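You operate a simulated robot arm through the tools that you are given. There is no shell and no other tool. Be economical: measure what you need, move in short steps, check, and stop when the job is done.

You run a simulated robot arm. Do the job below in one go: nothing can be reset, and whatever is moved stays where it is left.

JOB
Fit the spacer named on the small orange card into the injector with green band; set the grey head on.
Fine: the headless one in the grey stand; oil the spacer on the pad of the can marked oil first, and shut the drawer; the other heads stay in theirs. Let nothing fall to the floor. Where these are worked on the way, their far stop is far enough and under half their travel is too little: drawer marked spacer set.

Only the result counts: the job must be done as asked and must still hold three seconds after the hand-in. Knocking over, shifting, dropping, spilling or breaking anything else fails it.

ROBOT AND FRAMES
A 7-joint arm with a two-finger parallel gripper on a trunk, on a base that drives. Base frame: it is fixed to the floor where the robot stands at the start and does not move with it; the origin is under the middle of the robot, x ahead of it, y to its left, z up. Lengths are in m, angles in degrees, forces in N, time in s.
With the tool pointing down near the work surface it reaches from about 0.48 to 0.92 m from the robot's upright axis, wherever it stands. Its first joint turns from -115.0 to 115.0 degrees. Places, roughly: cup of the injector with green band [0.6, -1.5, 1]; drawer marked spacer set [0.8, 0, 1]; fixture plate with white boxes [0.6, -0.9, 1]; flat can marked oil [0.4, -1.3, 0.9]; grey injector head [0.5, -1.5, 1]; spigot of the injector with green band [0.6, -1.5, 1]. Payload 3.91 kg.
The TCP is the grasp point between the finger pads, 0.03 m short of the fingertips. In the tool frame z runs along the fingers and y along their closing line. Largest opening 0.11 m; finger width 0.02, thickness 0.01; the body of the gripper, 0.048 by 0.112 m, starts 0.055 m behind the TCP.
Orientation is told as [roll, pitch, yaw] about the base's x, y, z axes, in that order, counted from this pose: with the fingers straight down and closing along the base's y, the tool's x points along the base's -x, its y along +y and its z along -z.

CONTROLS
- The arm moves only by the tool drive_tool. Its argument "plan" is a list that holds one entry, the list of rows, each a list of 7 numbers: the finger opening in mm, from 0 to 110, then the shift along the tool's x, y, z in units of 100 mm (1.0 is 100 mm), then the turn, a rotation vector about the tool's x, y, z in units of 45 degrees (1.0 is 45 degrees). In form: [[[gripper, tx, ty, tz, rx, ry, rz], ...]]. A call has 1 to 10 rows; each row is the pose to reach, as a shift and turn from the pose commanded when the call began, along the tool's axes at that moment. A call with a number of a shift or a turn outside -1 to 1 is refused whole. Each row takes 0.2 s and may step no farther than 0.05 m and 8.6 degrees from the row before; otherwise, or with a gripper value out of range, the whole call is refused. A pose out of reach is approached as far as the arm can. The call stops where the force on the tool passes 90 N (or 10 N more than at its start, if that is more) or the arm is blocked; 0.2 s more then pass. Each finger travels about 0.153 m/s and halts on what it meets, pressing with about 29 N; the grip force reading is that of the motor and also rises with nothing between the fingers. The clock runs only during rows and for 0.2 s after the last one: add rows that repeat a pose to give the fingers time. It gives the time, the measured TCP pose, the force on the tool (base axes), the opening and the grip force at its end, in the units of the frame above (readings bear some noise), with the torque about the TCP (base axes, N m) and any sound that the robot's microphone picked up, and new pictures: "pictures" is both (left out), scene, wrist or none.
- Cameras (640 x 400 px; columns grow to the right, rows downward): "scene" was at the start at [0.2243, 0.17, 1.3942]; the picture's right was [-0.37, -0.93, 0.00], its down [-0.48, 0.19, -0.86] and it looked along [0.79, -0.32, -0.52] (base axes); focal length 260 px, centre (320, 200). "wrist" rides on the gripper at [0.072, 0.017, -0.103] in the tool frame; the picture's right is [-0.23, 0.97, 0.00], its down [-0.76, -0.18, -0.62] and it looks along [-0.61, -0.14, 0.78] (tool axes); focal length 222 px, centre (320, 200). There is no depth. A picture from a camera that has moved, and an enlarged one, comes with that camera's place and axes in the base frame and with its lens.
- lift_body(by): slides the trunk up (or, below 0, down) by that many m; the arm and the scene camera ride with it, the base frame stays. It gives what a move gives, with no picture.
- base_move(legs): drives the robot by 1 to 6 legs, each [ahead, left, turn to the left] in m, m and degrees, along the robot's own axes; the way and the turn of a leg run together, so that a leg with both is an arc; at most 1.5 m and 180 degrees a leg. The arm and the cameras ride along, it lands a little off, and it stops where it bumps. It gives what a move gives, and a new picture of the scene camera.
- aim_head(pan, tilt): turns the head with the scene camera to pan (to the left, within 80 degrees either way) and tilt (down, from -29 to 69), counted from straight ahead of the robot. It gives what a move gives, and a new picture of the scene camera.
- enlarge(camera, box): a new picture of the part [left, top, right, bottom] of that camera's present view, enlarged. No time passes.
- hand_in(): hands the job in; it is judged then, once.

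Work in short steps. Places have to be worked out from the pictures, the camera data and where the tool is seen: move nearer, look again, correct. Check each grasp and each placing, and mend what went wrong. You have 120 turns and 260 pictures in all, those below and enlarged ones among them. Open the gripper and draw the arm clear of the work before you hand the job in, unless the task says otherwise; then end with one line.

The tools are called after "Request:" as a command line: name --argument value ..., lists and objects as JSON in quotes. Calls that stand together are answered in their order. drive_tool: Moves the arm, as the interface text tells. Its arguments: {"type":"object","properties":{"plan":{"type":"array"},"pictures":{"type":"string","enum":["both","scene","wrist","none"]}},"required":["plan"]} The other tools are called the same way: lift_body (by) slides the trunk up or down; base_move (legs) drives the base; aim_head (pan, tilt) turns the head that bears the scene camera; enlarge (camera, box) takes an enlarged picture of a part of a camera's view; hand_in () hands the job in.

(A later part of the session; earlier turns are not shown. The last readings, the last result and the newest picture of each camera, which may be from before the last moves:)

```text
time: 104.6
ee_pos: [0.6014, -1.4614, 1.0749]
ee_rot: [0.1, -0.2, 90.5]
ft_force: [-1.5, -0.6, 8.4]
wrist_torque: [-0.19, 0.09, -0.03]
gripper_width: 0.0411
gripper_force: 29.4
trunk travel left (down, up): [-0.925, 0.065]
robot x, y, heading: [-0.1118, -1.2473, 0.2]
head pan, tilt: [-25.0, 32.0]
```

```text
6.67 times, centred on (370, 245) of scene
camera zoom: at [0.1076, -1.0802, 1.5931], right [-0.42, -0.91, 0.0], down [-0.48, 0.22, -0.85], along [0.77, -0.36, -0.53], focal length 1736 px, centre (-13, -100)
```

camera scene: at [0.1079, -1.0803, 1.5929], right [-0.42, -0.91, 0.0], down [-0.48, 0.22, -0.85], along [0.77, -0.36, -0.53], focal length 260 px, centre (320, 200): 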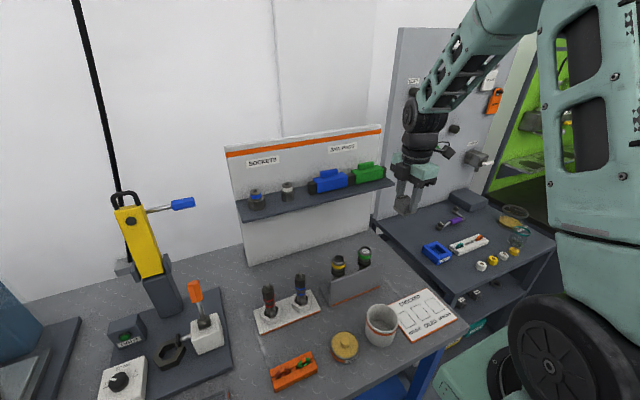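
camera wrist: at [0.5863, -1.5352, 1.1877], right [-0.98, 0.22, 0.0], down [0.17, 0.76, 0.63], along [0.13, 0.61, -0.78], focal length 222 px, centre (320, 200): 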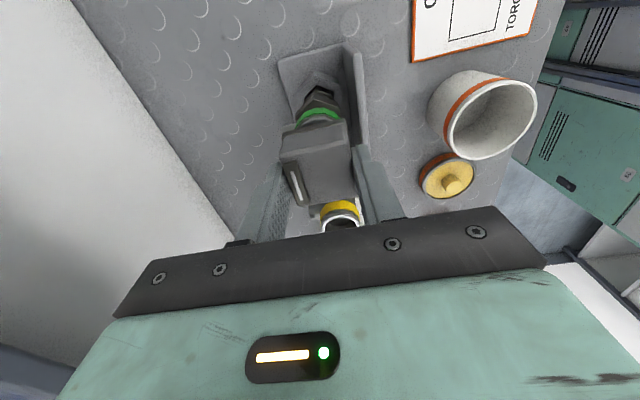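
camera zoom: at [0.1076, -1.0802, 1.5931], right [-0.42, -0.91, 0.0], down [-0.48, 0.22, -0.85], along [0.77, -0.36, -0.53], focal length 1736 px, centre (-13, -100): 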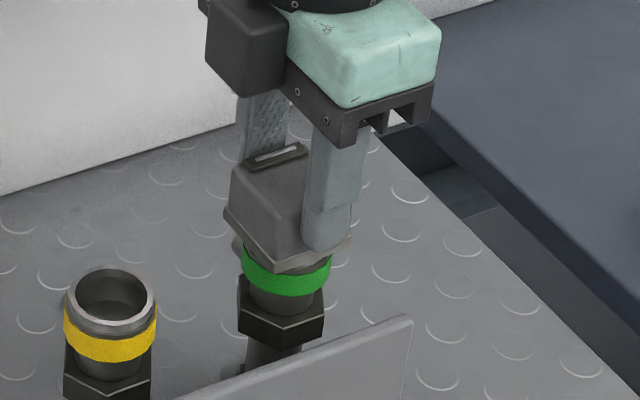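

Contact at rim height (8 N). Press a little and jog laterally to see whether a recess drops over the rim.

Request:
drive_tool --plan '[[[20, 0, 0, 0.01, 0, 0, 0], [20, 0.015, 0, 0.015, 0, 0, 0], [20, -0.015, 0, 0.015, 0, 0, 0], [20, 0, 0.015, 0.015, 0, 0, 0], [20, 0, -0.015, 0.015, 0, 0, 0], [20, 0, 0, 0.015, 0, 0, 0]]]' --pictures "wrist"

Request:
enlarge --camera "scene" --box '[350, 230, 390, 270]'

Request:
enlarge --camera "wrist" --box '[240, 80, 400, 220]'

```text
time: 106.0
ee_pos: [0.601, -1.4616, 1.073]
ee_rot: [0.0, -0.2, 90.5]
ft_force: [0.4, 1.4, 18.9]
wrist_torque: [0.03, -0.06, -0.04]
gripper_width: 0.0413
gripper_force: 29.3
trunk travel left (down, up): [-0.925, 0.065]
robot x, y, heading: [-0.1178, -1.2466, 0.1]
head pan, tilt: [-25.0, 32.0]
camera wrist: at [0.5854, -1.5354, 1.1748], right [-0.98, 0.22, 0.0], down [0.17, 0.76, 0.63], along [0.14, 0.61, -0.78], focal length 222 px, centre (320, 200)
```

wrist: 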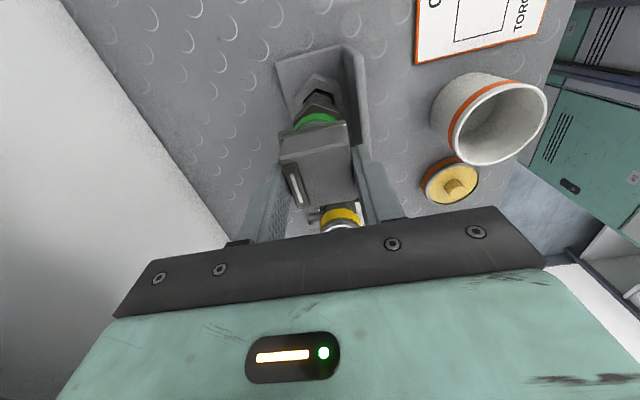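

```text
10.00 times, centred on (370, 250) of scene
camera zoom: at [0.1071, -1.0799, 1.5929], right [-0.42, -0.91, 0.0], down [-0.48, 0.22, -0.85], along [0.77, -0.36, -0.53], focal length 2603 px, centre (-180, -300)
```

zoom: 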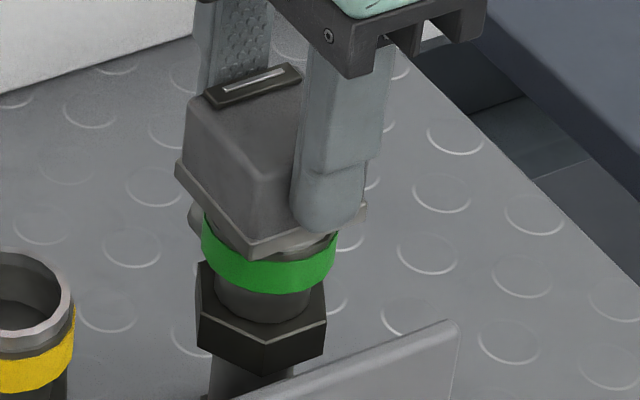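

```text
2.86 times, centred on (320, 150) of wrist
camera zoom: at [0.5854, -1.5354, 1.1748], right [-0.98, 0.22, 0.0], down [0.17, 0.76, 0.63], along [0.14, 0.61, -0.78], focal length 635 px, centre (320, 343)
```

zoom: 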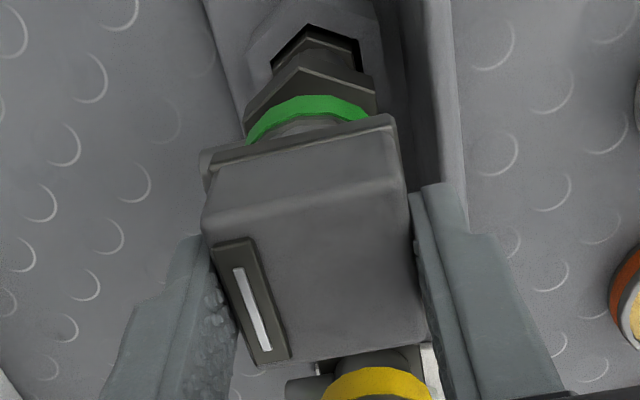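

z dropped 2 mm with torque vanishing — possibly engaged. Test with small 2 mm lateral shift and read the side force.

Request:
drive_tool --plan '[[[20, 0.02, 0, -0.01, 0, 0, 0], [20, 0.02, 0, -0.01, 0, 0, 0]]]' --pictures "none"

Request:
drive_tool --plan '[[[20, -0.04, 0, 0, 0, 0, 0], [20, -0.04, 0, 0, 0, 0, 0]]]' --pictures "none"

Request:
drive_tool --plan '[[[20, 0.02, 0, 0, 0, 0, 0], [20, 0.02, 0, 0, 0, 0, 0]]]' --pictures "none"

```text
time: 106.6
ee_pos: [0.6009, -1.4613, 1.0733]
ee_rot: [0.2, -0.3, 90.5]
ft_force: [-0.3, 2.7, 8.6]
wrist_torque: [0.28, 0.0, 0.01]
gripper_width: 0.0413
gripper_force: 28.6
trunk travel left (down, up): [-0.925, 0.065]
robot x, y, heading: [-0.1132, -1.2439, 0.1]
head pan, tilt: [-25.0, 32.0]
```

```text
time: 107.2
ee_pos: [0.6014, -1.4604, 1.0732]
ee_rot: [0.2, -0.2, 90.6]
ft_force: [0.3, -0.5, 3.5]
wrist_torque: [-0.17, -0.02, -0.06]
gripper_width: 0.0411
gripper_force: 29.1
trunk travel left (down, up): [-0.925, 0.065]
robot x, y, heading: [-0.1118, -1.2488, -0.1]
head pan, tilt: [-25.0, 32.0]
```

```text
time: 107.8
ee_pos: [0.6025, -1.4611, 1.0738]
ee_rot: [0.2, -0.3, 90.5]
ft_force: [-0.3, 0.2, -1.3]
wrist_torque: [-0.02, 0.0, -0.01]
gripper_width: 0.0409
gripper_force: 29.2
trunk travel left (down, up): [-0.925, 0.065]
robot x, y, heading: [-0.1132, -1.2532, 0.2]
head pan, tilt: [-25.0, 32.0]
```

Appears seated. Release and rise, then inspect.

Request:
drive_tool --plan '[[[50, 0, 0, 0, 0, 0, 0], [70, 0, 0, 0, 0, 0, 0], [70, 0, 0, -0.3, 0, 0, 0], [70, 0, 0, -0.7, 0, 0, 0], [70, 0, 0, -1.0, 0, 0, 0]]]' --pictures "wrist"

Request:
enlarge --camera "scene" --box '[350, 230, 390, 270]'

Request:
enlarge --camera "wrist" --box '[260, 60, 400, 180]'

```text
time: 109.0
ee_pos: [0.6014, -1.4632, 1.1759]
ee_rot: [0.1, -0.2, 90.5]
ft_force: [0.7, 0.6, 0.2]
wrist_torque: [0.0, 0.01, 0.0]
gripper_width: 0.07
gripper_force: 0.0
trunk travel left (down, up): [-0.925, 0.065]
robot x, y, heading: [-0.1161, -1.2442, 0.3]
head pan, tilt: [-25.0, 32.0]
camera wrist: at [0.5859, -1.5366, 1.2771], right [-0.98, 0.22, 0.0], down [0.17, 0.76, 0.63], along [0.13, 0.61, -0.78], focal length 222 px, centre (320, 200)
```

wrist: 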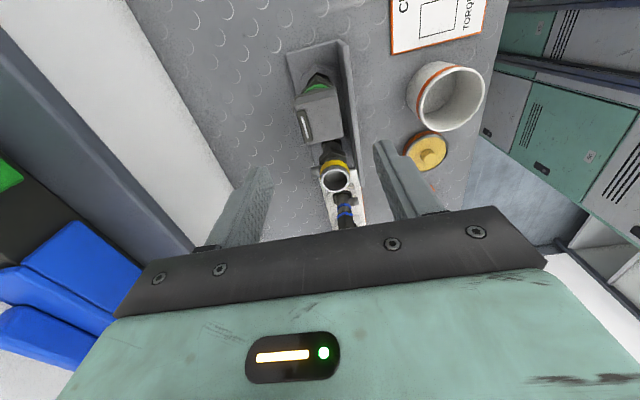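

```text
10.00 times, centred on (370, 250) of scene
camera zoom: at [0.1082, -1.0803, 1.5928], right [-0.42, -0.91, 0.0], down [-0.48, 0.22, -0.85], along [0.77, -0.36, -0.53], focal length 2603 px, centre (-180, -300)
```

zoom: 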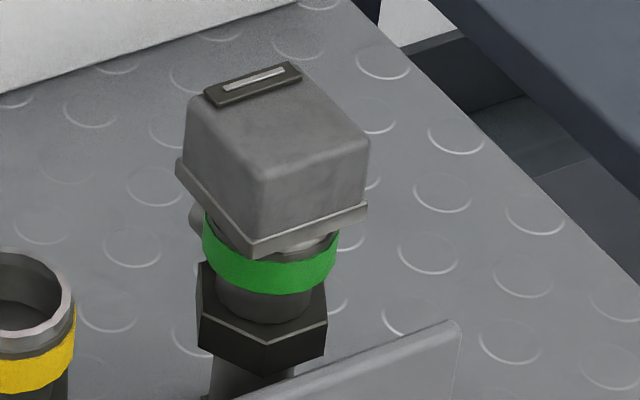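

```text
3.33 times, centred on (330, 120) of wrist
camera zoom: at [0.5859, -1.5366, 1.2771], right [-0.98, 0.22, 0.0], down [0.17, 0.76, 0.63], along [0.13, 0.61, -0.78], focal length 740 px, centre (287, 467)
```

zoom: 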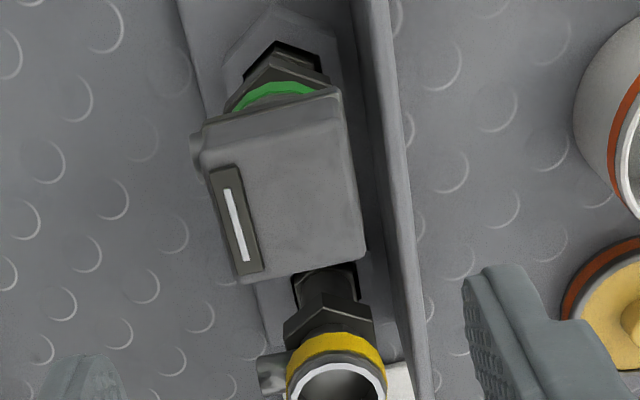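

Head sits level on the injector with its tab over the spigot side. I'll press gently on its top with closed fingers to be sure it is seated.

Request:
drive_tool --plan '[[[0, 0, 0, 0.1, 0, 0, 0], [0, 0, 0, 0.4, 0, 0, 0], [0, 0, 0, 0.7, 0, 0, 0], [0, 0, 0, 0.8, 0, 0, 0], [0, 0, 0, 0.84, 0, 0, 0]]]' --pictures "none"

Request:
drive_tool --plan '[[[0, 0, 0, 0.02, 0, 0, 0], [0, 0, 0, 0.03, 0, 0, 0]]]' --pictures "wrist"

```text
time: 110.2
ee_pos: [0.6007, -1.4613, 1.0925]
ee_rot: [-0.1, -0.1, 90.5]
ft_force: [-2.7, 0.5, 35.7]
wrist_torque: [-0.05, 0.14, -0.04]
gripper_width: 0.0
gripper_force: 28.9
trunk travel left (down, up): [-0.925, 0.065]
robot x, y, heading: [-0.1113, -1.2473, 0.2]
head pan, tilt: [-25.0, 32.0]
```

```text
time: 110.8
ee_pos: [0.6018, -1.4612, 1.0933]
ee_rot: [-0.5, 0.0, 90.4]
ft_force: [-5.2, 0.8, 75.3]
wrist_torque: [0.03, 0.25, 0.03]
gripper_width: 0.0001
gripper_force: 29.0
trunk travel left (down, up): [-0.925, 0.065]
robot x, y, heading: [-0.115, -1.2465, 0.4]
head pan, tilt: [-25.0, 32.0]
camera wrist: at [0.5849, -1.5353, 1.1955], right [-0.98, 0.22, -0.01], down [0.16, 0.76, 0.63], along [0.14, 0.61, -0.78], focal length 222 px, centre (320, 200)
```

wrist: 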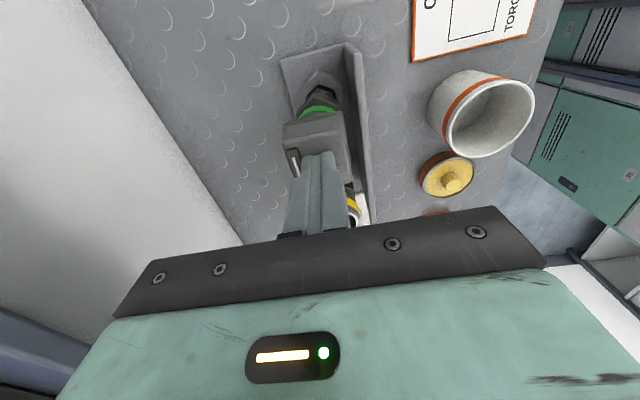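

Firm under 75 N. Retreat upward, back off, and view from lower height to check seating.

Request:
drive_tool --plan '[[[0, 0, 0, -0.3, 0, 0, 0], [0, 0, 0, -0.7, 0, 0, 0], [0, 0, 0, -1.0, 0, 0, 0]]]' --pictures "none"

Request:
base_move --legs '[[-0.45, 0, 0]]'

Request:
lift_body --by -0.4

Request:
aim_head --pan -25 --tilt 15

Request:
enlarge --camera "scene" --box '[250, 170, 350, 250]'

```text
time: 111.6
ee_pos: [0.5999, -1.4607, 1.1836]
ee_rot: [0.3, -0.3, 90.6]
ft_force: [-0.7, -0.3, -0.1]
wrist_torque: [-0.02, -0.02, -0.01]
gripper_width: 0.0
gripper_force: 29.1
trunk travel left (down, up): [-0.925, 0.065]
robot x, y, heading: [-0.1141, -1.2483, 0.3]
head pan, tilt: [-25.0, 32.0]
```

```text
time: 114.3
ee_pos: [0.1494, -1.4646, 1.184]
ee_rot: [0.2, -0.2, 90.4]
ft_force: [0.4, 0.4, -0.6]
wrist_torque: [0.01, -0.03, -0.05]
gripper_width: 0.0
gripper_force: 29.0
trunk travel left (down, up): [-0.925, 0.065]
robot x, y, heading: [-0.5638, -1.2474, 0.3]
head pan, tilt: [-25.0, 32.0]
camera scene: at [-0.341, -1.0817, 1.5928], right [-0.42, -0.91, 0.0], down [-0.48, 0.22, -0.85], along [0.77, -0.36, -0.53], focal length 260 px, centre (320, 200)
```

scene: 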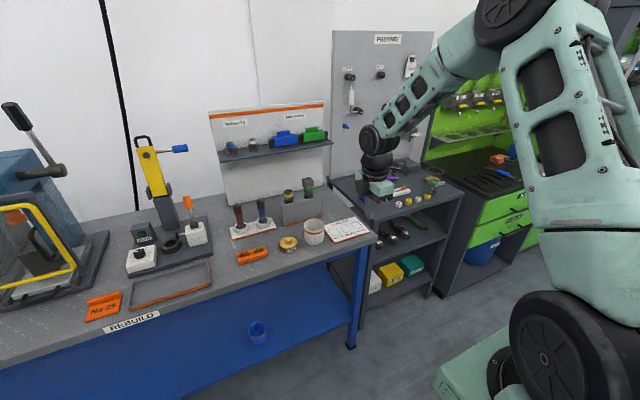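

```text
time: 118.2
ee_pos: [0.1505, -1.4644, 0.7826]
ee_rot: [0.1, -0.2, 90.2]
ft_force: [-0.7, -0.4, 0.8]
wrist_torque: [0.0, 0.02, -0.01]
gripper_width: 0.0
gripper_force: 28.9
trunk travel left (down, up): [-0.525, 0.465]
robot x, y, heading: [-0.562, -1.2473, -0.2]
head pan, tilt: [-25.0, 32.0]
```

```text
time: 119.0
ee_pos: [0.1497, -1.4629, 0.7838]
ee_rot: [0.2, -0.2, 90.3]
ft_force: [0.2, 0.1, -0.1]
wrist_torque: [-0.03, 0.01, -0.01]
gripper_width: 0.0
gripper_force: 29.0
trunk travel left (down, up): [-0.525, 0.465]
robot x, y, heading: [-0.5625, -1.2483, -0.1]
head pan, tilt: [-25.0, 15.0]
camera scene: at [-0.3377, -1.0833, 1.2201], right [-0.42, -0.91, 0.0], down [-0.24, 0.11, -0.97], along [0.88, -0.41, -0.26], focal length 260 px, centre (320, 200)
```

scene: 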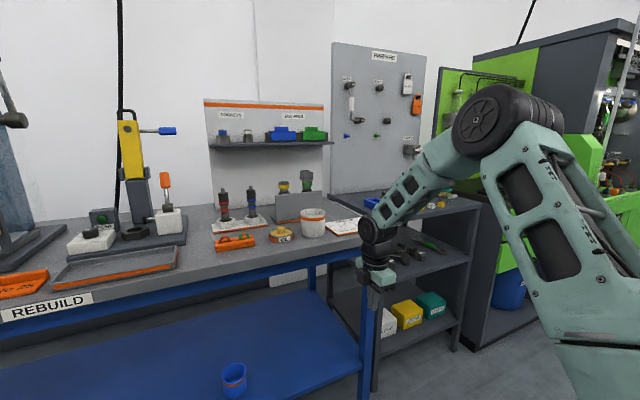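

```text
5.00 times, centred on (300, 210) of scene
camera zoom: at [-0.3377, -1.0833, 1.2201], right [-0.42, -0.91, 0.0], down [-0.24, 0.11, -0.97], along [0.88, -0.41, -0.26], focal length 1302 px, centre (420, 150)
```

zoom: 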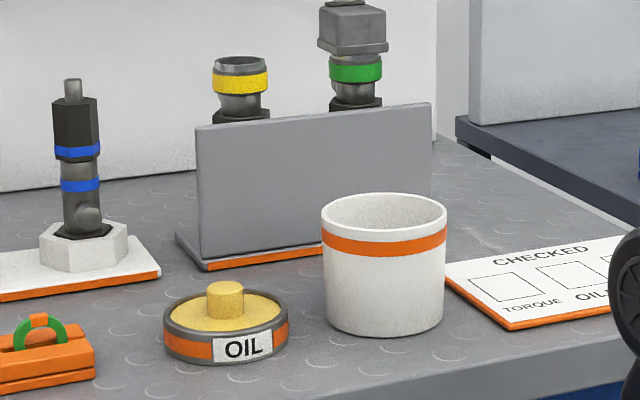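

Request:
enlarge --camera "scene" --box '[272, 160, 324, 200]'

Request:
enlarge --camera "scene" --box '[205, 170, 265, 220]'

```text
10.00 times, centred on (298, 180) of scene
camera zoom: at [-0.3377, -1.0833, 1.2201], right [-0.42, -0.91, 0.0], down [-0.24, 0.11, -0.97], along [0.88, -0.41, -0.26], focal length 2603 px, centre (540, 400)
```

zoom: 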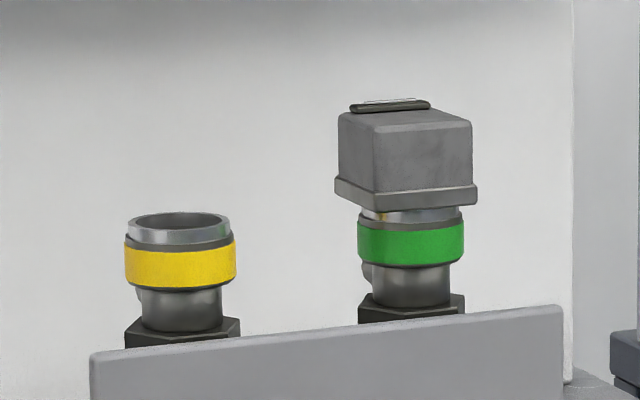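

```text
8.00 times, centred on (235, 195) of scene
camera zoom: at [-0.3377, -1.0833, 1.2201], right [-0.42, -0.91, 0.0], down [-0.24, 0.11, -0.97], along [0.88, -0.41, -0.26], focal length 2083 px, centre (1000, 240)
```

zoom: 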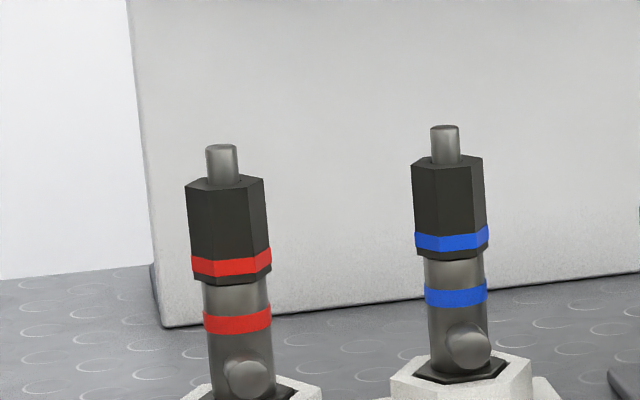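

The rim's chrome ring still shows below the flange, so the recess hasn't dropped over it; head seems ~2–3 mm off to +y. Zoom to measure.

Request:
enlarge --camera "scene" --box '[302, 168, 322, 193]'

```text
16.00 times, centred on (312, 180) of scene
camera zoom: at [-0.3377, -1.0833, 1.2201], right [-0.42, -0.91, 0.0], down [-0.24, 0.11, -0.97], along [0.88, -0.41, -0.26], focal length 4165 px, centre (448, 512)
```

zoom: 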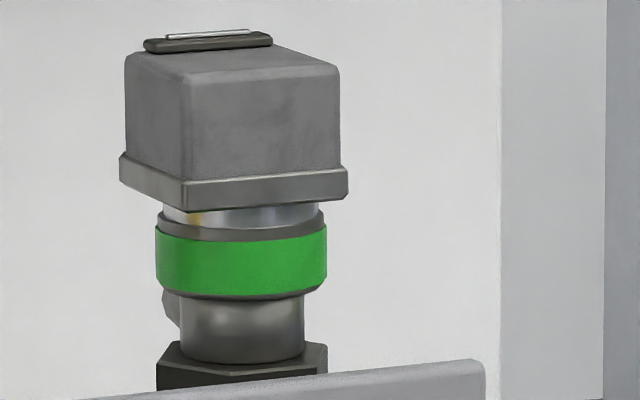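

Measured: chrome rim OD 38.4 mm, height ~6 mm; the head (hollow, 41 mm body) sits ~2.4 mm too far +y and hasn't slipped over. I'll re-grip it, shift −2.4 mm in y, and lower it on. First bring arm back up.

Request:
lift_body --by 0.2

Request:
drive_tool --plan '[[[70, 0, 0, -0.4, 0, 0, 0], [80, 0, 0, -0.8, 0, 0, 0], [80, 0, 0, -1.0, 0, 0, 0]]]' --pictures "none"

Request:
drive_tool --plan '[[[80, 0, 0, -0.4, 0, 0, 0], [80, 0, 0, -0.8, 0, 0, 0], [80, 0, 0, -1.0, 0, 0, 0]]]' --pictures "none"

Request:
base_move --legs '[[0.45, 0, 0]]'

```text
time: 121.1
ee_pos: [0.1499, -1.4649, 0.9821]
ee_rot: [0.2, -0.2, 90.4]
ft_force: [-0.8, -0.1, -0.5]
wrist_torque: [-0.04, -0.01, 0.03]
gripper_width: 0.0001
gripper_force: 29.0
trunk travel left (down, up): [-0.725, 0.265]
robot x, y, heading: [-0.5629, -1.2488, -0.0]
head pan, tilt: [-25.0, 15.0]
```

```text
time: 121.9
ee_pos: [0.149, -1.4641, 1.084]
ee_rot: [0.1, -0.3, 90.2]
ft_force: [-0.2, 0.7, 0.1]
wrist_torque: [0.0, 0.01, 0.01]
gripper_width: 0.0803
gripper_force: 0.0
trunk travel left (down, up): [-0.725, 0.265]
robot x, y, heading: [-0.5634, -1.251, 0.3]
head pan, tilt: [-25.0, 15.0]
```

```text
time: 122.7
ee_pos: [0.1512, -1.4662, 1.1835]
ee_rot: [0.1, -0.3, 90.4]
ft_force: [0.0, -0.6, 0.9]
wrist_torque: [0.02, 0.03, -0.02]
gripper_width: 0.0801
gripper_force: 0.3
trunk travel left (down, up): [-0.725, 0.265]
robot x, y, heading: [-0.5638, -1.2491, -0.1]
head pan, tilt: [-25.0, 15.0]
```

```text
time: 125.5
ee_pos: [0.6049, -1.4653, 1.1827]
ee_rot: [0.1, -0.2, 90.3]
ft_force: [-0.1, 0.0, 0.1]
wrist_torque: [0.0, -0.02, 0.03]
gripper_width: 0.0801
gripper_force: 0.1
trunk travel left (down, up): [-0.725, 0.265]
robot x, y, heading: [-0.1083, -1.2465, 0.1]
head pan, tilt: [-25.0, 15.0]
camera scene: at [0.1163, -1.0828, 1.4202], right [-0.42, -0.91, 0.0], down [-0.23, 0.11, -0.97], along [0.88, -0.41, -0.26], focal length 260 px, centre (320, 200)
```

scene: 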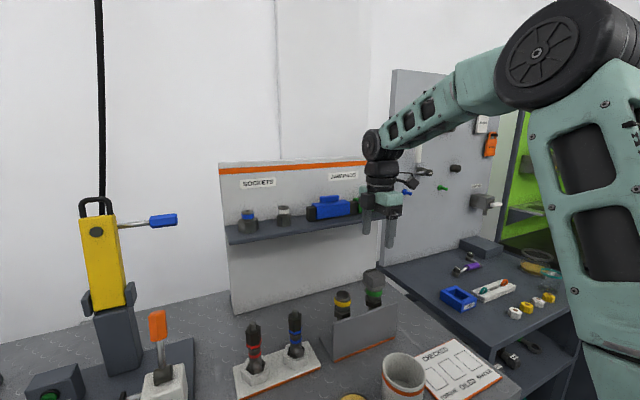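

Descend toward the head (open 80 mm) and check.

Request:
drive_tool --plan '[[[80, -0.03, 0.03, 0.4, 0, 0, 0], [80, -0.03, 0.03, 0.8, 0, 0, 0], [80, -0.03, 0.03, 1.0, 0, 0, 0], [80, -0.03, 0.03, 1.0, 0, 0, 0]]]' --pictures "wrist"

Request:
enlarge --camera "wrist" --box '[240, 80, 400, 220]'

```text
time: 126.5
ee_pos: [0.5997, -1.462, 1.0826]
ee_rot: [0.0, -0.2, 90.5]
ft_force: [-0.1, 0.3, -0.4]
wrist_torque: [0.02, -0.02, -0.01]
gripper_width: 0.0798
gripper_force: 0.0
trunk travel left (down, up): [-0.725, 0.265]
robot x, y, heading: [-0.1102, -1.25, 0.2]
head pan, tilt: [-25.0, 15.0]
camera wrist: at [0.585, -1.5359, 1.1844], right [-0.98, 0.22, 0.0], down [0.17, 0.76, 0.63], along [0.14, 0.61, -0.78], focal length 222 px, centre (320, 200)
```

wrist: 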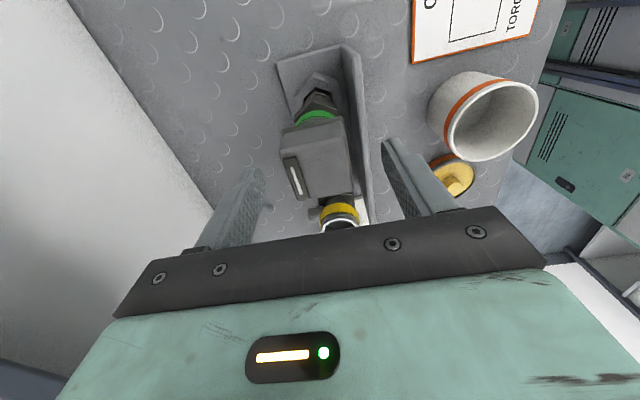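

```text
2.86 times, centred on (320, 150) of wrist
camera zoom: at [0.585, -1.5359, 1.1844], right [-0.98, 0.22, 0.0], down [0.17, 0.76, 0.63], along [0.14, 0.61, -0.78], focal length 635 px, centre (320, 343)
```

zoom: 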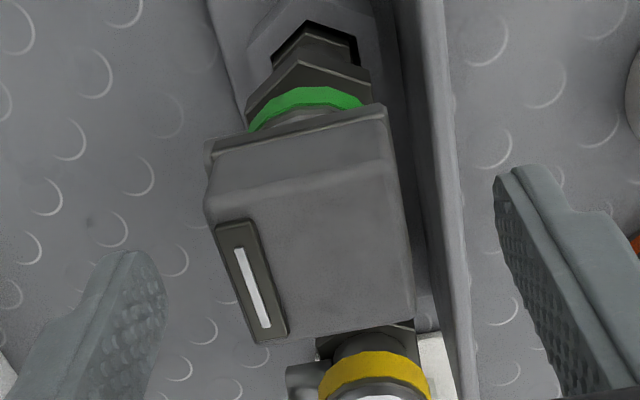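

Good. Lower 9 mm and close on the head.

Request:
drive_tool --plan '[[[80, 0, 0, 0.09, 0, 0, 0], [55, 0, 0, 0.09, 0, 0, 0], [35, 0, 0, 0.09, 0, 0, 0], [20, 0, 0, 0.09, 0, 0, 0], [20, 0, 0, 0.09, 0, 0, 0]]]' --pictures "none"

Request:
enlarge --camera "scene" --box '[355, 260, 395, 310]'

```text
time: 127.7
ee_pos: [0.6012, -1.4616, 1.0741]
ee_rot: [0.2, -0.2, 90.4]
ft_force: [0.2, 0.4, 0.1]
wrist_torque: [0.01, 0.06, -0.01]
gripper_width: 0.0414
gripper_force: 28.6
trunk travel left (down, up): [-0.725, 0.265]
robot x, y, heading: [-0.108, -1.2494, -0.1]
head pan, tilt: [-25.0, 15.0]
```

```text
8.00 times, centred on (375, 285) of scene
camera zoom: at [0.1163, -1.0828, 1.4202], right [-0.42, -0.91, 0.0], down [-0.23, 0.11, -0.97], along [0.88, -0.41, -0.26], focal length 2083 px, centre (-120, -480)
```

zoom: 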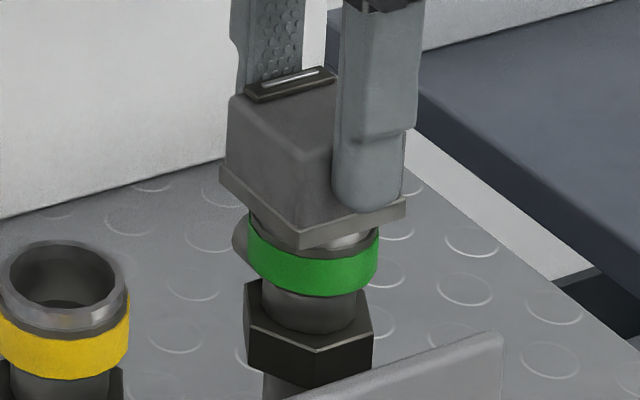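

Gripped. Lift 1 mm, shift −1.3 mm in y, and lower; then check whether z drops.

Request:
drive_tool --plan '[[[20, 0, 0, -0.015, 0, 0, 0], [20, 0.013, 0, -0.015, 0, 0, 0], [20, 0.013, 0, 0, 0, 0, 0], [20, 0.013, 0, 0.01, 0, 0, 0], [20, 0.013, 0, 0.02, 0, 0, 0]]]' --pictures "none"

Request:
enlarge --camera "scene" --box '[355, 260, 395, 310]'

```text
time: 128.9
ee_pos: [0.6004, -1.4634, 1.0733]
ee_rot: [-0.1, -0.2, 90.4]
ft_force: [-2.0, 0.0, 21.8]
wrist_torque: [0.07, 0.09, -0.02]
gripper_width: 0.0411
gripper_force: 29.1
trunk travel left (down, up): [-0.725, 0.265]
robot x, y, heading: [-0.1092, -1.2509, 0.2]
head pan, tilt: [-25.0, 15.0]
```

```text
8.00 times, centred on (375, 285) of scene
camera zoom: at [0.1152, -1.0825, 1.4207], right [-0.42, -0.91, 0.0], down [-0.23, 0.11, -0.97], along [0.88, -0.41, -0.26], focal length 2083 px, centre (-120, -480)
```

zoom: 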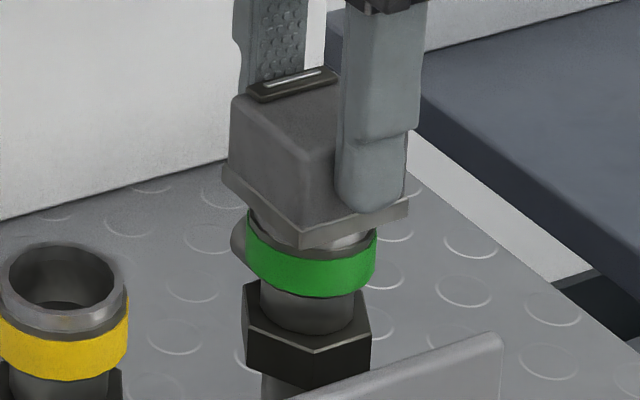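

Not in yet; scene view says alignment lies ~0.7 mm back toward +y. Slide-search along x at that y with light pressure.

Request:
drive_tool --plan '[[[20, -0.006, 0, -0.01, 0, 0, 0], [20, -0.006, -0.008, -0.008, 0, 0, 0], [20, -0.006, -0.015, -0.008, 0, 0, 0], [20, -0.006, -0.022, -0.008, 0, 0, 0], [20, -0.006, -0.012, -0.008, 0, 0, 0], [20, -0.006, -0.004, -0.008, 0, 0, 0], [20, -0.006, 0.004, -0.008, 0, 0, 0], [20, -0.006, 0.012, -0.008, 0, 0, 0], [20, -0.006, 0.02, -0.008, 0, 0, 0], [20, -0.006, 0.02, 0, 0, 0, 0]]]' --pictures "none"

Request:
enlarge --camera "scene" --box '[355, 260, 395, 310]'

```text
time: 131.1
ee_pos: [0.6006, -1.4623, 1.0725]
ee_rot: [0.0, -0.2, 90.4]
ft_force: [3.4, -0.9, 22.9]
wrist_torque: [-0.12, -0.29, 0.03]
gripper_width: 0.0414
gripper_force: 29.4
trunk travel left (down, up): [-0.725, 0.265]
robot x, y, heading: [-0.1085, -1.2449, 0.1]
head pan, tilt: [-25.0, 15.0]
```

```text
8.00 times, centred on (375, 285) of scene
camera zoom: at [0.1156, -1.0826, 1.4204], right [-0.42, -0.91, 0.0], down [-0.23, 0.11, -0.97], along [0.88, -0.41, -0.26], focal length 2083 px, centre (-120, -480)
```

zoom: 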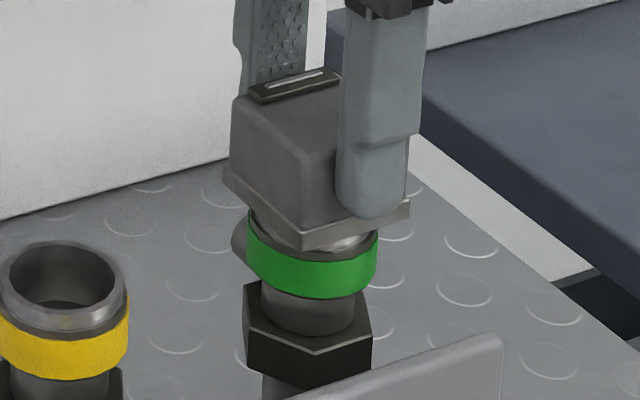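

Friction stalls sliding. Raise 3 cm and measure the offset precisely from both cameras.

Request:
drive_tool --plan '[[[20, -0.006, -0.005, -0.1, 0, 0, 0], [20, -0.006, -0.005, -0.3, 0, 0, 0], [20, -0.006, -0.005, -0.5, 0, 0, 0], [20, -0.006, -0.005, -0.5, 0, 0, 0]]]' --pictures "none"

Request:
enlarge --camera "wrist" --box '[270, 90, 370, 170]'

Request:
enlarge --camera "scene" --box '[350, 240, 400, 310]'

```text
time: 132.1
ee_pos: [0.6007, -1.4625, 1.1217]
ee_rot: [0.1, -0.1, 90.4]
ft_force: [0.3, 0.0, -1.3]
wrist_torque: [0.0, -0.01, -0.03]
gripper_width: 0.0411
gripper_force: 29.4
trunk travel left (down, up): [-0.725, 0.265]
robot x, y, heading: [-0.1059, -1.2465, -0.1]
head pan, tilt: [-25.0, 15.0]
```

```text
5.00 times, centred on (320, 130) of wrist
camera zoom: at [0.5851, -1.5371, 1.2237], right [-0.98, 0.22, 0.0], down [0.17, 0.76, 0.63], along [0.13, 0.61, -0.78], focal length 1111 px, centre (320, 550)
```

zoom: 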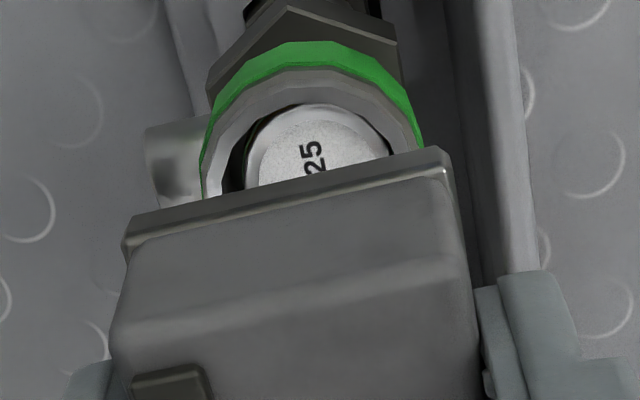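

```text
5.71 times, centred on (375, 275) of scene
camera zoom: at [0.1163, -1.0828, 1.4202], right [-0.42, -0.91, 0.0], down [-0.23, 0.11, -0.97], along [0.88, -0.41, -0.26], focal length 1488 px, centre (6, -229)
```

zoom: 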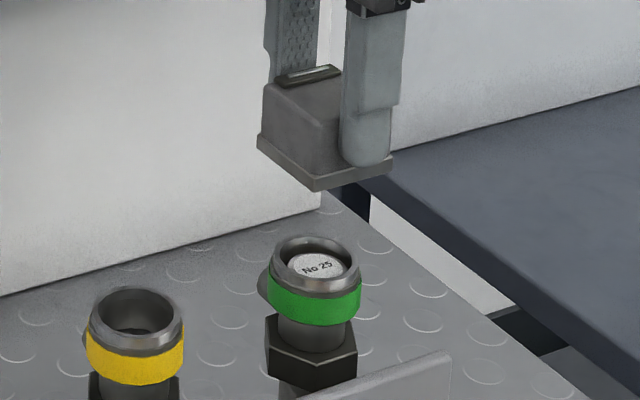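

Estimate: head needs about +1.9 mm in x and +0.4 mm in y. Apply in the air and lower.

Request:
drive_tool --plan '[[[20, -0.004, -0.019, 0, 0, 0, 0], [20, -0.004, -0.019, 0.2, 0, 0, 0], [20, -0.004, -0.019, 0.4, 0, 0, 0], [20, -0.004, -0.019, 0.48, 0, 0, 0], [20, -0.004, -0.019, 0.495, 0, 0, 0], [20, -0.004, -0.019, 0.51, 0, 0, 0]]]' --pictures "none"

```text
time: 133.5
ee_pos: [0.6025, -1.4606, 1.0733]
ee_rot: [0.0, -0.2, 90.4]
ft_force: [0.1, -0.2, 13.6]
wrist_torque: [0.16, 0.13, -0.01]
gripper_width: 0.0412
gripper_force: 28.9
trunk travel left (down, up): [-0.725, 0.265]
robot x, y, heading: [-0.1113, -1.2494, -0.2]
head pan, tilt: [-25.0, 15.0]
```

Still on top of the rim. Do a hop search around this point (1 mm grid), reading z/force at each probe.

Request:
drive_tool --plan '[[[20, 0, 0, -0.025, 0, 0, 0], [20, 0, -0.01, -0.025, 0, 0, 0], [20, 0, -0.01, 0, 0, 0, 0], [20, 0, -0.01, 0.01, 0, 0, 0]]]' --pictures "none"

Request:
drive_tool --plan '[[[20, 0, 0, -0.03, 0, 0, 0], [20, 0.01, 0, -0.03, 0, 0, 0], [20, 0.01, 0, -0.01, 0, 0, 0], [20, 0.01, 0, 0, 0, 0, 0]]]' --pictures "none"

Request:
drive_tool --plan '[[[20, 0, 0, -0.03, 0, 0, 0], [20, 0, 0.01, -0.03, 0, 0, 0], [20, 0, 0.01, -0.01, 0, 0, 0], [20, 0, 0.01, 0, 0, 0, 0]]]' --pictures "none"

Request:
drive_tool --plan '[[[20, 0, 0, -0.03, 0, 0, 0], [20, 0, 0.01, -0.03, 0, 0, 0], [20, 0, 0.01, -0.01, 0, 0, 0], [20, 0, 0.01, 0, 0, 0, 0]]]' --pictures "none"

Request:
drive_tool --plan '[[[20, 0, 0, -0.03, 0, 0, 0], [20, -0.01, 0, -0.03, 0, 0, 0], [20, -0.01, 0, -0.01, 0, 0, 0], [20, -0.01, 0, 0, 0, 0, 0]]]' --pictures "none"

Request:
drive_tool --plan '[[[20, 0, 0, -0.03, 0, 0, 0], [20, -0.01, 0, -0.03, 0, 0, 0], [20, -0.01, 0, -0.01, 0, 0, 0], [20, -0.01, 0, 0, 0, 0, 0]]]' --pictures "none"

Request:
drive_tool --plan '[[[20, 0, 0, -0.03, 0, 0, 0], [20, 0, -0.01, -0.03, 0, 0, 0], [20, 0, -0.01, -0.01, 0, 0, 0], [20, 0, -0.01, 0, 0, 0, 0]]]' --pictures "none"

```text
time: 134.5
ee_pos: [0.6026, -1.4619, 1.071]
ee_rot: [0.0, -0.2, 90.4]
ft_force: [-1.7, -0.8, 24.0]
wrist_torque: [0.04, 0.08, -0.03]
gripper_width: 0.0412
gripper_force: 29.4
trunk travel left (down, up): [-0.725, 0.265]
robot x, y, heading: [-0.1071, -1.2482, 0.3]
head pan, tilt: [-25.0, 15.0]
```

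```text
time: 135.5
ee_pos: [0.6029, -1.4629, 1.0711]
ee_rot: [0.0, -0.2, 90.4]
ft_force: [-3.1, 4.1, 21.9]
wrist_torque: [0.41, 0.2, -0.03]
gripper_width: 0.0416
gripper_force: 28.6
trunk travel left (down, up): [-0.725, 0.265]
robot x, y, heading: [-0.1113, -1.2491, 0.1]
head pan, tilt: [-25.0, 15.0]
```

```text
time: 136.5
ee_pos: [0.6023, -1.4628, 1.0715]
ee_rot: [0.0, -0.2, 90.4]
ft_force: [1.9, 3.0, 19.6]
wrist_torque: [0.24, -0.17, 0.01]
gripper_width: 0.0412
gripper_force: 28.8
trunk travel left (down, up): [-0.725, 0.265]
robot x, y, heading: [-0.1105, -1.245, -0.1]
head pan, tilt: [-25.0, 15.0]
```

```text
time: 137.5
ee_pos: [0.6011, -1.4617, 1.0712]
ee_rot: [0.0, -0.2, 90.4]
ft_force: [3.4, 0.5, 15.3]
wrist_torque: [-0.07, -0.37, 0.01]
gripper_width: 0.0412
gripper_force: 28.9
trunk travel left (down, up): [-0.725, 0.265]
robot x, y, heading: [-0.1052, -1.2489, 0.2]
head pan, tilt: [-25.0, 15.0]
```

```text
time: 138.5
ee_pos: [0.6023, -1.461, 1.0715]
ee_rot: [0.0, -0.3, 90.5]
ft_force: [3.2, -1.2, 19.6]
wrist_torque: [-0.31, -0.19, 0.0]
gripper_width: 0.0412
gripper_force: 29.2
trunk travel left (down, up): [-0.725, 0.265]
robot x, y, heading: [-0.1067, -1.2504, -0.2]
head pan, tilt: [-25.0, 15.0]
```

```text
time: 139.5
ee_pos: [0.6012, -1.4603, 1.0704]
ee_rot: [0.1, -0.2, 90.5]
ft_force: [-3.7, -0.8, 11.8]
wrist_torque: [-0.14, 0.29, 0.01]
gripper_width: 0.0411
gripper_force: 28.8
trunk travel left (down, up): [-0.725, 0.265]
robot x, y, heading: [-0.11, -1.2472, 0.2]
head pan, tilt: [-25.0, 15.0]
```

```text
time: 140.5
ee_pos: [0.6014, -1.4608, 1.0708]
ee_rot: [0.1, -0.2, 90.4]
ft_force: [-0.8, 0.0, 9.6]
wrist_torque: [-0.15, 0.07, 0.02]
gripper_width: 0.0412
gripper_force: 29.0
trunk travel left (down, up): [-0.725, 0.265]
robot x, y, heading: [-0.1117, -1.2471, 0.1]
head pan, tilt: [-25.0, 15.0]
```

z crept lower to 1.0705. Look at it.

Request:
enlarge --camera "scene" --box '[355, 260, 395, 310]'

Request:
enlarge --camera "wrist" --box '[260, 100, 380, 200]'

```text
8.00 times, centred on (375, 285) of scene
camera zoom: at [0.1159, -1.0827, 1.4204], right [-0.42, -0.91, 0.0], down [-0.23, 0.11, -0.97], along [0.88, -0.41, -0.26], focal length 2083 px, centre (-120, -480)
```

zoom: 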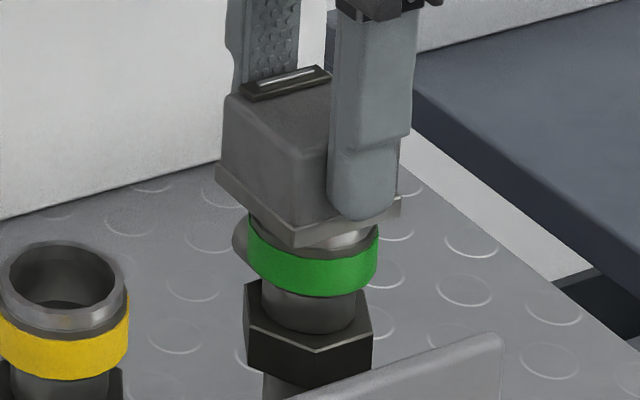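

```text
4.00 times, centred on (320, 150) of wrist
camera zoom: at [0.5866, -1.5346, 1.173], right [-0.98, 0.22, 0.0], down [0.17, 0.76, 0.63], along [0.14, 0.61, -0.78], focal length 888 px, centre (320, 400)
```

zoom: 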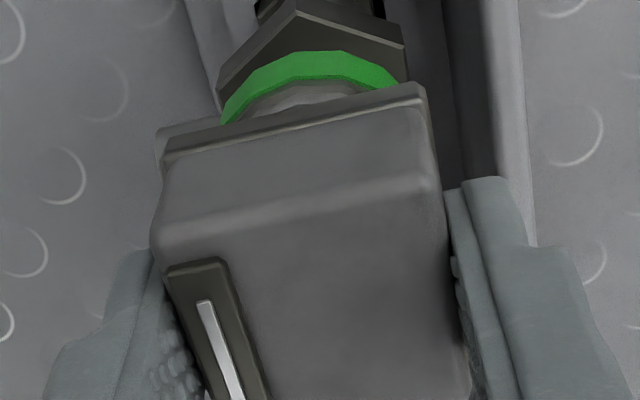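

The head just slips in the fingers; I need a proper look at the underside. Lift, back away and raise it near camera height.

Request:
drive_tool --plan '[[[20, 0, 0, -0.2, 0, 0, 0], [20, 0, 0, -0.6, 0, 0, 0], [20, 0, 0, -1.0, 0, 0, 0]]]' --pictures "none"

Request:
base_move --legs '[[-0.4, 0, 0]]'

Request:
drive_tool --plan '[[[20, 0, 0, -0.4, -0.1, 0, 0], [20, 0, 0, -0.8, -0.25, 0, 0], [20, 0, 0, -1.0, -0.4, 0, 0], [20, 0, 0, -1.0, -0.55, 0, 0], [20, 0, 0, -1.0, -0.7, 0, 0], [20, 0, 0, -1.0, -0.85, 0, 0]]]' --pictures "none"

Request:
drive_tool --plan '[[[20, 0, 0.25, -0.3, 0, 0, 0], [20, 0, 0.5, -0.55, 0, 0, 0], [20, 0, 0.75, -0.8, 0, 0, 0], [20, 0, 0.9, -1.0, 0, 0, 0]]]' --pictures "scene"

```text
time: 141.3
ee_pos: [0.6028, -1.4627, 1.1687]
ee_rot: [0.1, -0.2, 90.4]
ft_force: [0.6, 0.0, -1.5]
wrist_torque: [0.01, 0.03, -0.02]
gripper_width: 0.0414
gripper_force: 28.9
trunk travel left (down, up): [-0.725, 0.265]
robot x, y, heading: [-0.1095, -1.2489, -0.1]
head pan, tilt: [-25.0, 15.0]
```

```text
time: 143.7
ee_pos: [0.2047, -1.4635, 1.1686]
ee_rot: [0.3, -0.2, 90.2]
ft_force: [0.2, -0.3, -1.0]
wrist_torque: [0.01, 0.02, 0.04]
gripper_width: 0.0415
gripper_force: 29.3
trunk travel left (down, up): [-0.725, 0.265]
robot x, y, heading: [-0.507, -1.2439, -0.0]
head pan, tilt: [-25.0, 15.0]
camera scene: at [-0.2808, -1.0834, 1.4202], right [-0.42, -0.91, 0.0], down [-0.23, 0.11, -0.97], along [0.87, -0.41, -0.26], focal length 260 px, centre (320, 200)
```

scene: 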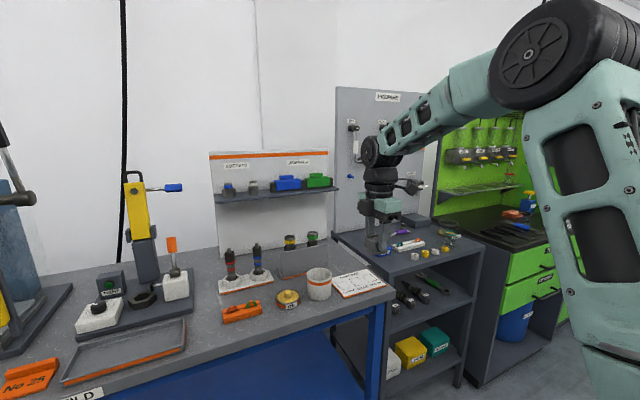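

```text
time: 145.1
ee_pos: [0.1932, -1.4565, 1.2605]
ee_rot: [32.4, 1.2, 91.9]
ft_force: [-1.5, -0.4, -1.2]
wrist_torque: [0.09, -0.06, -0.05]
gripper_width: 0.0413
gripper_force: 29.4
out of reach, approached as far as the arm can: row 5, 6
trunk travel left (down, up): [-0.725, 0.265]
robot x, y, heading: [-0.5066, -1.2487, -0.3]
head pan, tilt: [-25.0, 15.0]
```

```text
time: 146.1
ee_pos: [0.1176, -1.4111, 1.3179]
ee_rot: [32.2, 1.2, 91.9]
ft_force: [-0.9, 1.1, 0.6]
wrist_torque: [-0.06, -0.16, 0.06]
gripper_width: 0.0412
gripper_force: 29.4
out of reach, approached as far as the arm can: row 1, 2, 3, 4
trunk travel left (down, up): [-0.725, 0.265]
robot x, y, heading: [-0.5075, -1.2448, -0.3]
head pan, tilt: [-25.0, 15.0]
camera scene: at [-0.2817, -1.0826, 1.42], right [-0.42, -0.91, 0.0], down [-0.23, 0.11, -0.97], along [0.87, -0.41, -0.26], focal length 260 px, centre (320, 200)
```

scene: 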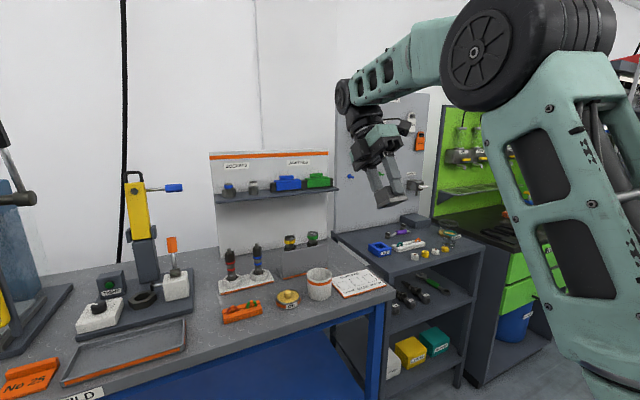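

Request:
enlarge --camera "scene" --box '[368, 172, 412, 216]'

```text
9.09 times, centred on (390, 194) of scene
camera zoom: at [-0.2817, -1.0826, 1.42], right [-0.42, -0.91, 0.0], down [-0.23, 0.11, -0.97], along [0.87, -0.41, -0.26], focal length 2367 px, centre (-316, 254)
```

zoom: 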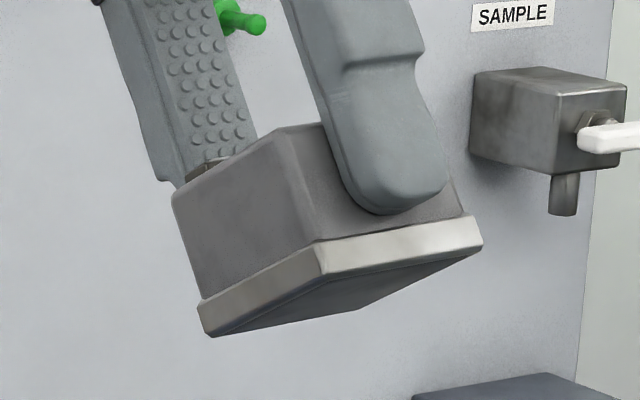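

View still too grazing. Bring it upright, then tilt sideways so the underside faces +y toward the camera.

Request:
drive_tool --plan '[[[20, 0.1, -0.1, 0.1, 0.15, 0, 0], [20, 0.25, -0.2, 0.2, 0.3, 0, 0], [20, 0.4, -0.25, 0.3, 0.45, 0, 0], [20, 0.55, -0.25, 0.4, 0.6, 0, 0], [20, 0.7, -0.25, 0.4, 0.72, 0, 0]]]' --pictures "none"

Request:
drive_tool --plan '[[[20, 0.1, 0, 0, 0, -0.16, 0], [20, 0.2, 0, 0, 0, -0.32, 0], [20, 0.3, 0, 0, 0, -0.48, 0], [20, 0.4, 0, 0, 0, -0.64, 0], [20, 0.5, 0, 0, 0, -0.8, 0], [20, 0.5, 0, 0, 0, -0.96, 0]]]' --pictures "none"

Request:
drive_tool --plan '[[[20, 0, 0, 0, 0, -0.16, 0], [20, 0, 0, 0, 0, -0.32, 0], [20, 0, 0, 0, 0, -0.48, 0], [20, 0, 0, 0, 0, -0.64, 0]]]' --pictures "scene"

```text
time: 147.3
ee_pos: [0.1229, -1.4831, 1.2689]
ee_rot: [-0.2, 1.2, 91.8]
ft_force: [0.2, 0.1, -1.2]
wrist_torque: [0.0, 0.01, 0.0]
gripper_width: 0.0413
gripper_force: 28.8
trunk travel left (down, up): [-0.725, 0.265]
robot x, y, heading: [-0.5059, -1.2466, 0.1]
head pan, tilt: [-25.0, 15.0]
```

```text
time: 148.7
ee_pos: [0.1254, -1.5336, 1.2726]
ee_rot: [-0.2, -42.0, 92.1]
ft_force: [-1.0, 0.1, -0.8]
wrist_torque: [-0.07, -0.01, -0.02]
gripper_width: 0.0414
gripper_force: 29.7
trunk travel left (down, up): [-0.725, 0.265]
robot x, y, heading: [-0.5058, -1.2476, 0.2]
head pan, tilt: [-25.0, 15.0]
```

```text
time: 149.7
ee_pos: [0.1239, -1.5322, 1.2721]
ee_rot: [-0.6, -70.9, 92.3]
ft_force: [0.0, -0.2, 0.2]
wrist_torque: [0.0, 0.0, 0.0]
gripper_width: 0.0411
gripper_force: 29.1
trunk travel left (down, up): [-0.725, 0.265]
robot x, y, heading: [-0.5069, -1.2469, 0.0]
head pan, tilt: [-25.0, 15.0]
camera scene: at [-0.281, -1.0831, 1.4202], right [-0.42, -0.91, 0.0], down [-0.23, 0.11, -0.97], along [0.87, -0.41, -0.26], focal length 260 px, centre (320, 200)
```

scene: 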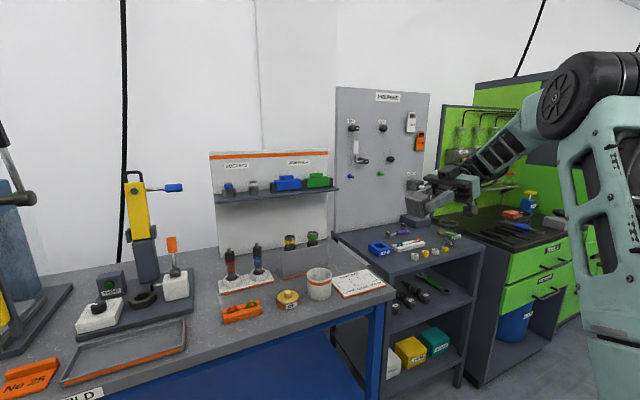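

Works. Zoom in on the underside.

Request:
enlarge --camera "scene" --box '[400, 180, 450, 230]'

```text
8.00 times, centred on (425, 205) of scene
camera zoom: at [-0.281, -1.0831, 1.4202], right [-0.42, -0.91, 0.0], down [-0.23, 0.11, -0.97], along [0.87, -0.41, -0.26], focal length 2083 px, centre (-520, 160)
```

zoom: 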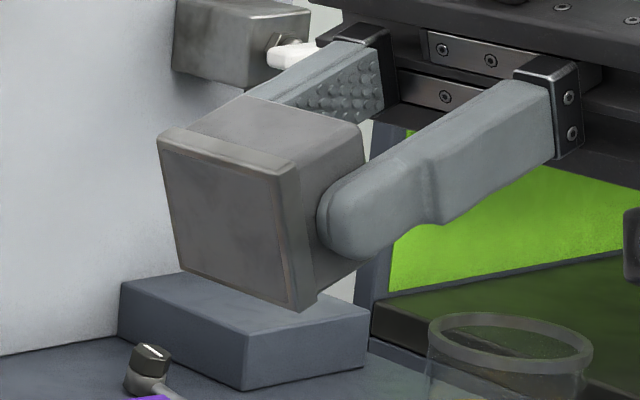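

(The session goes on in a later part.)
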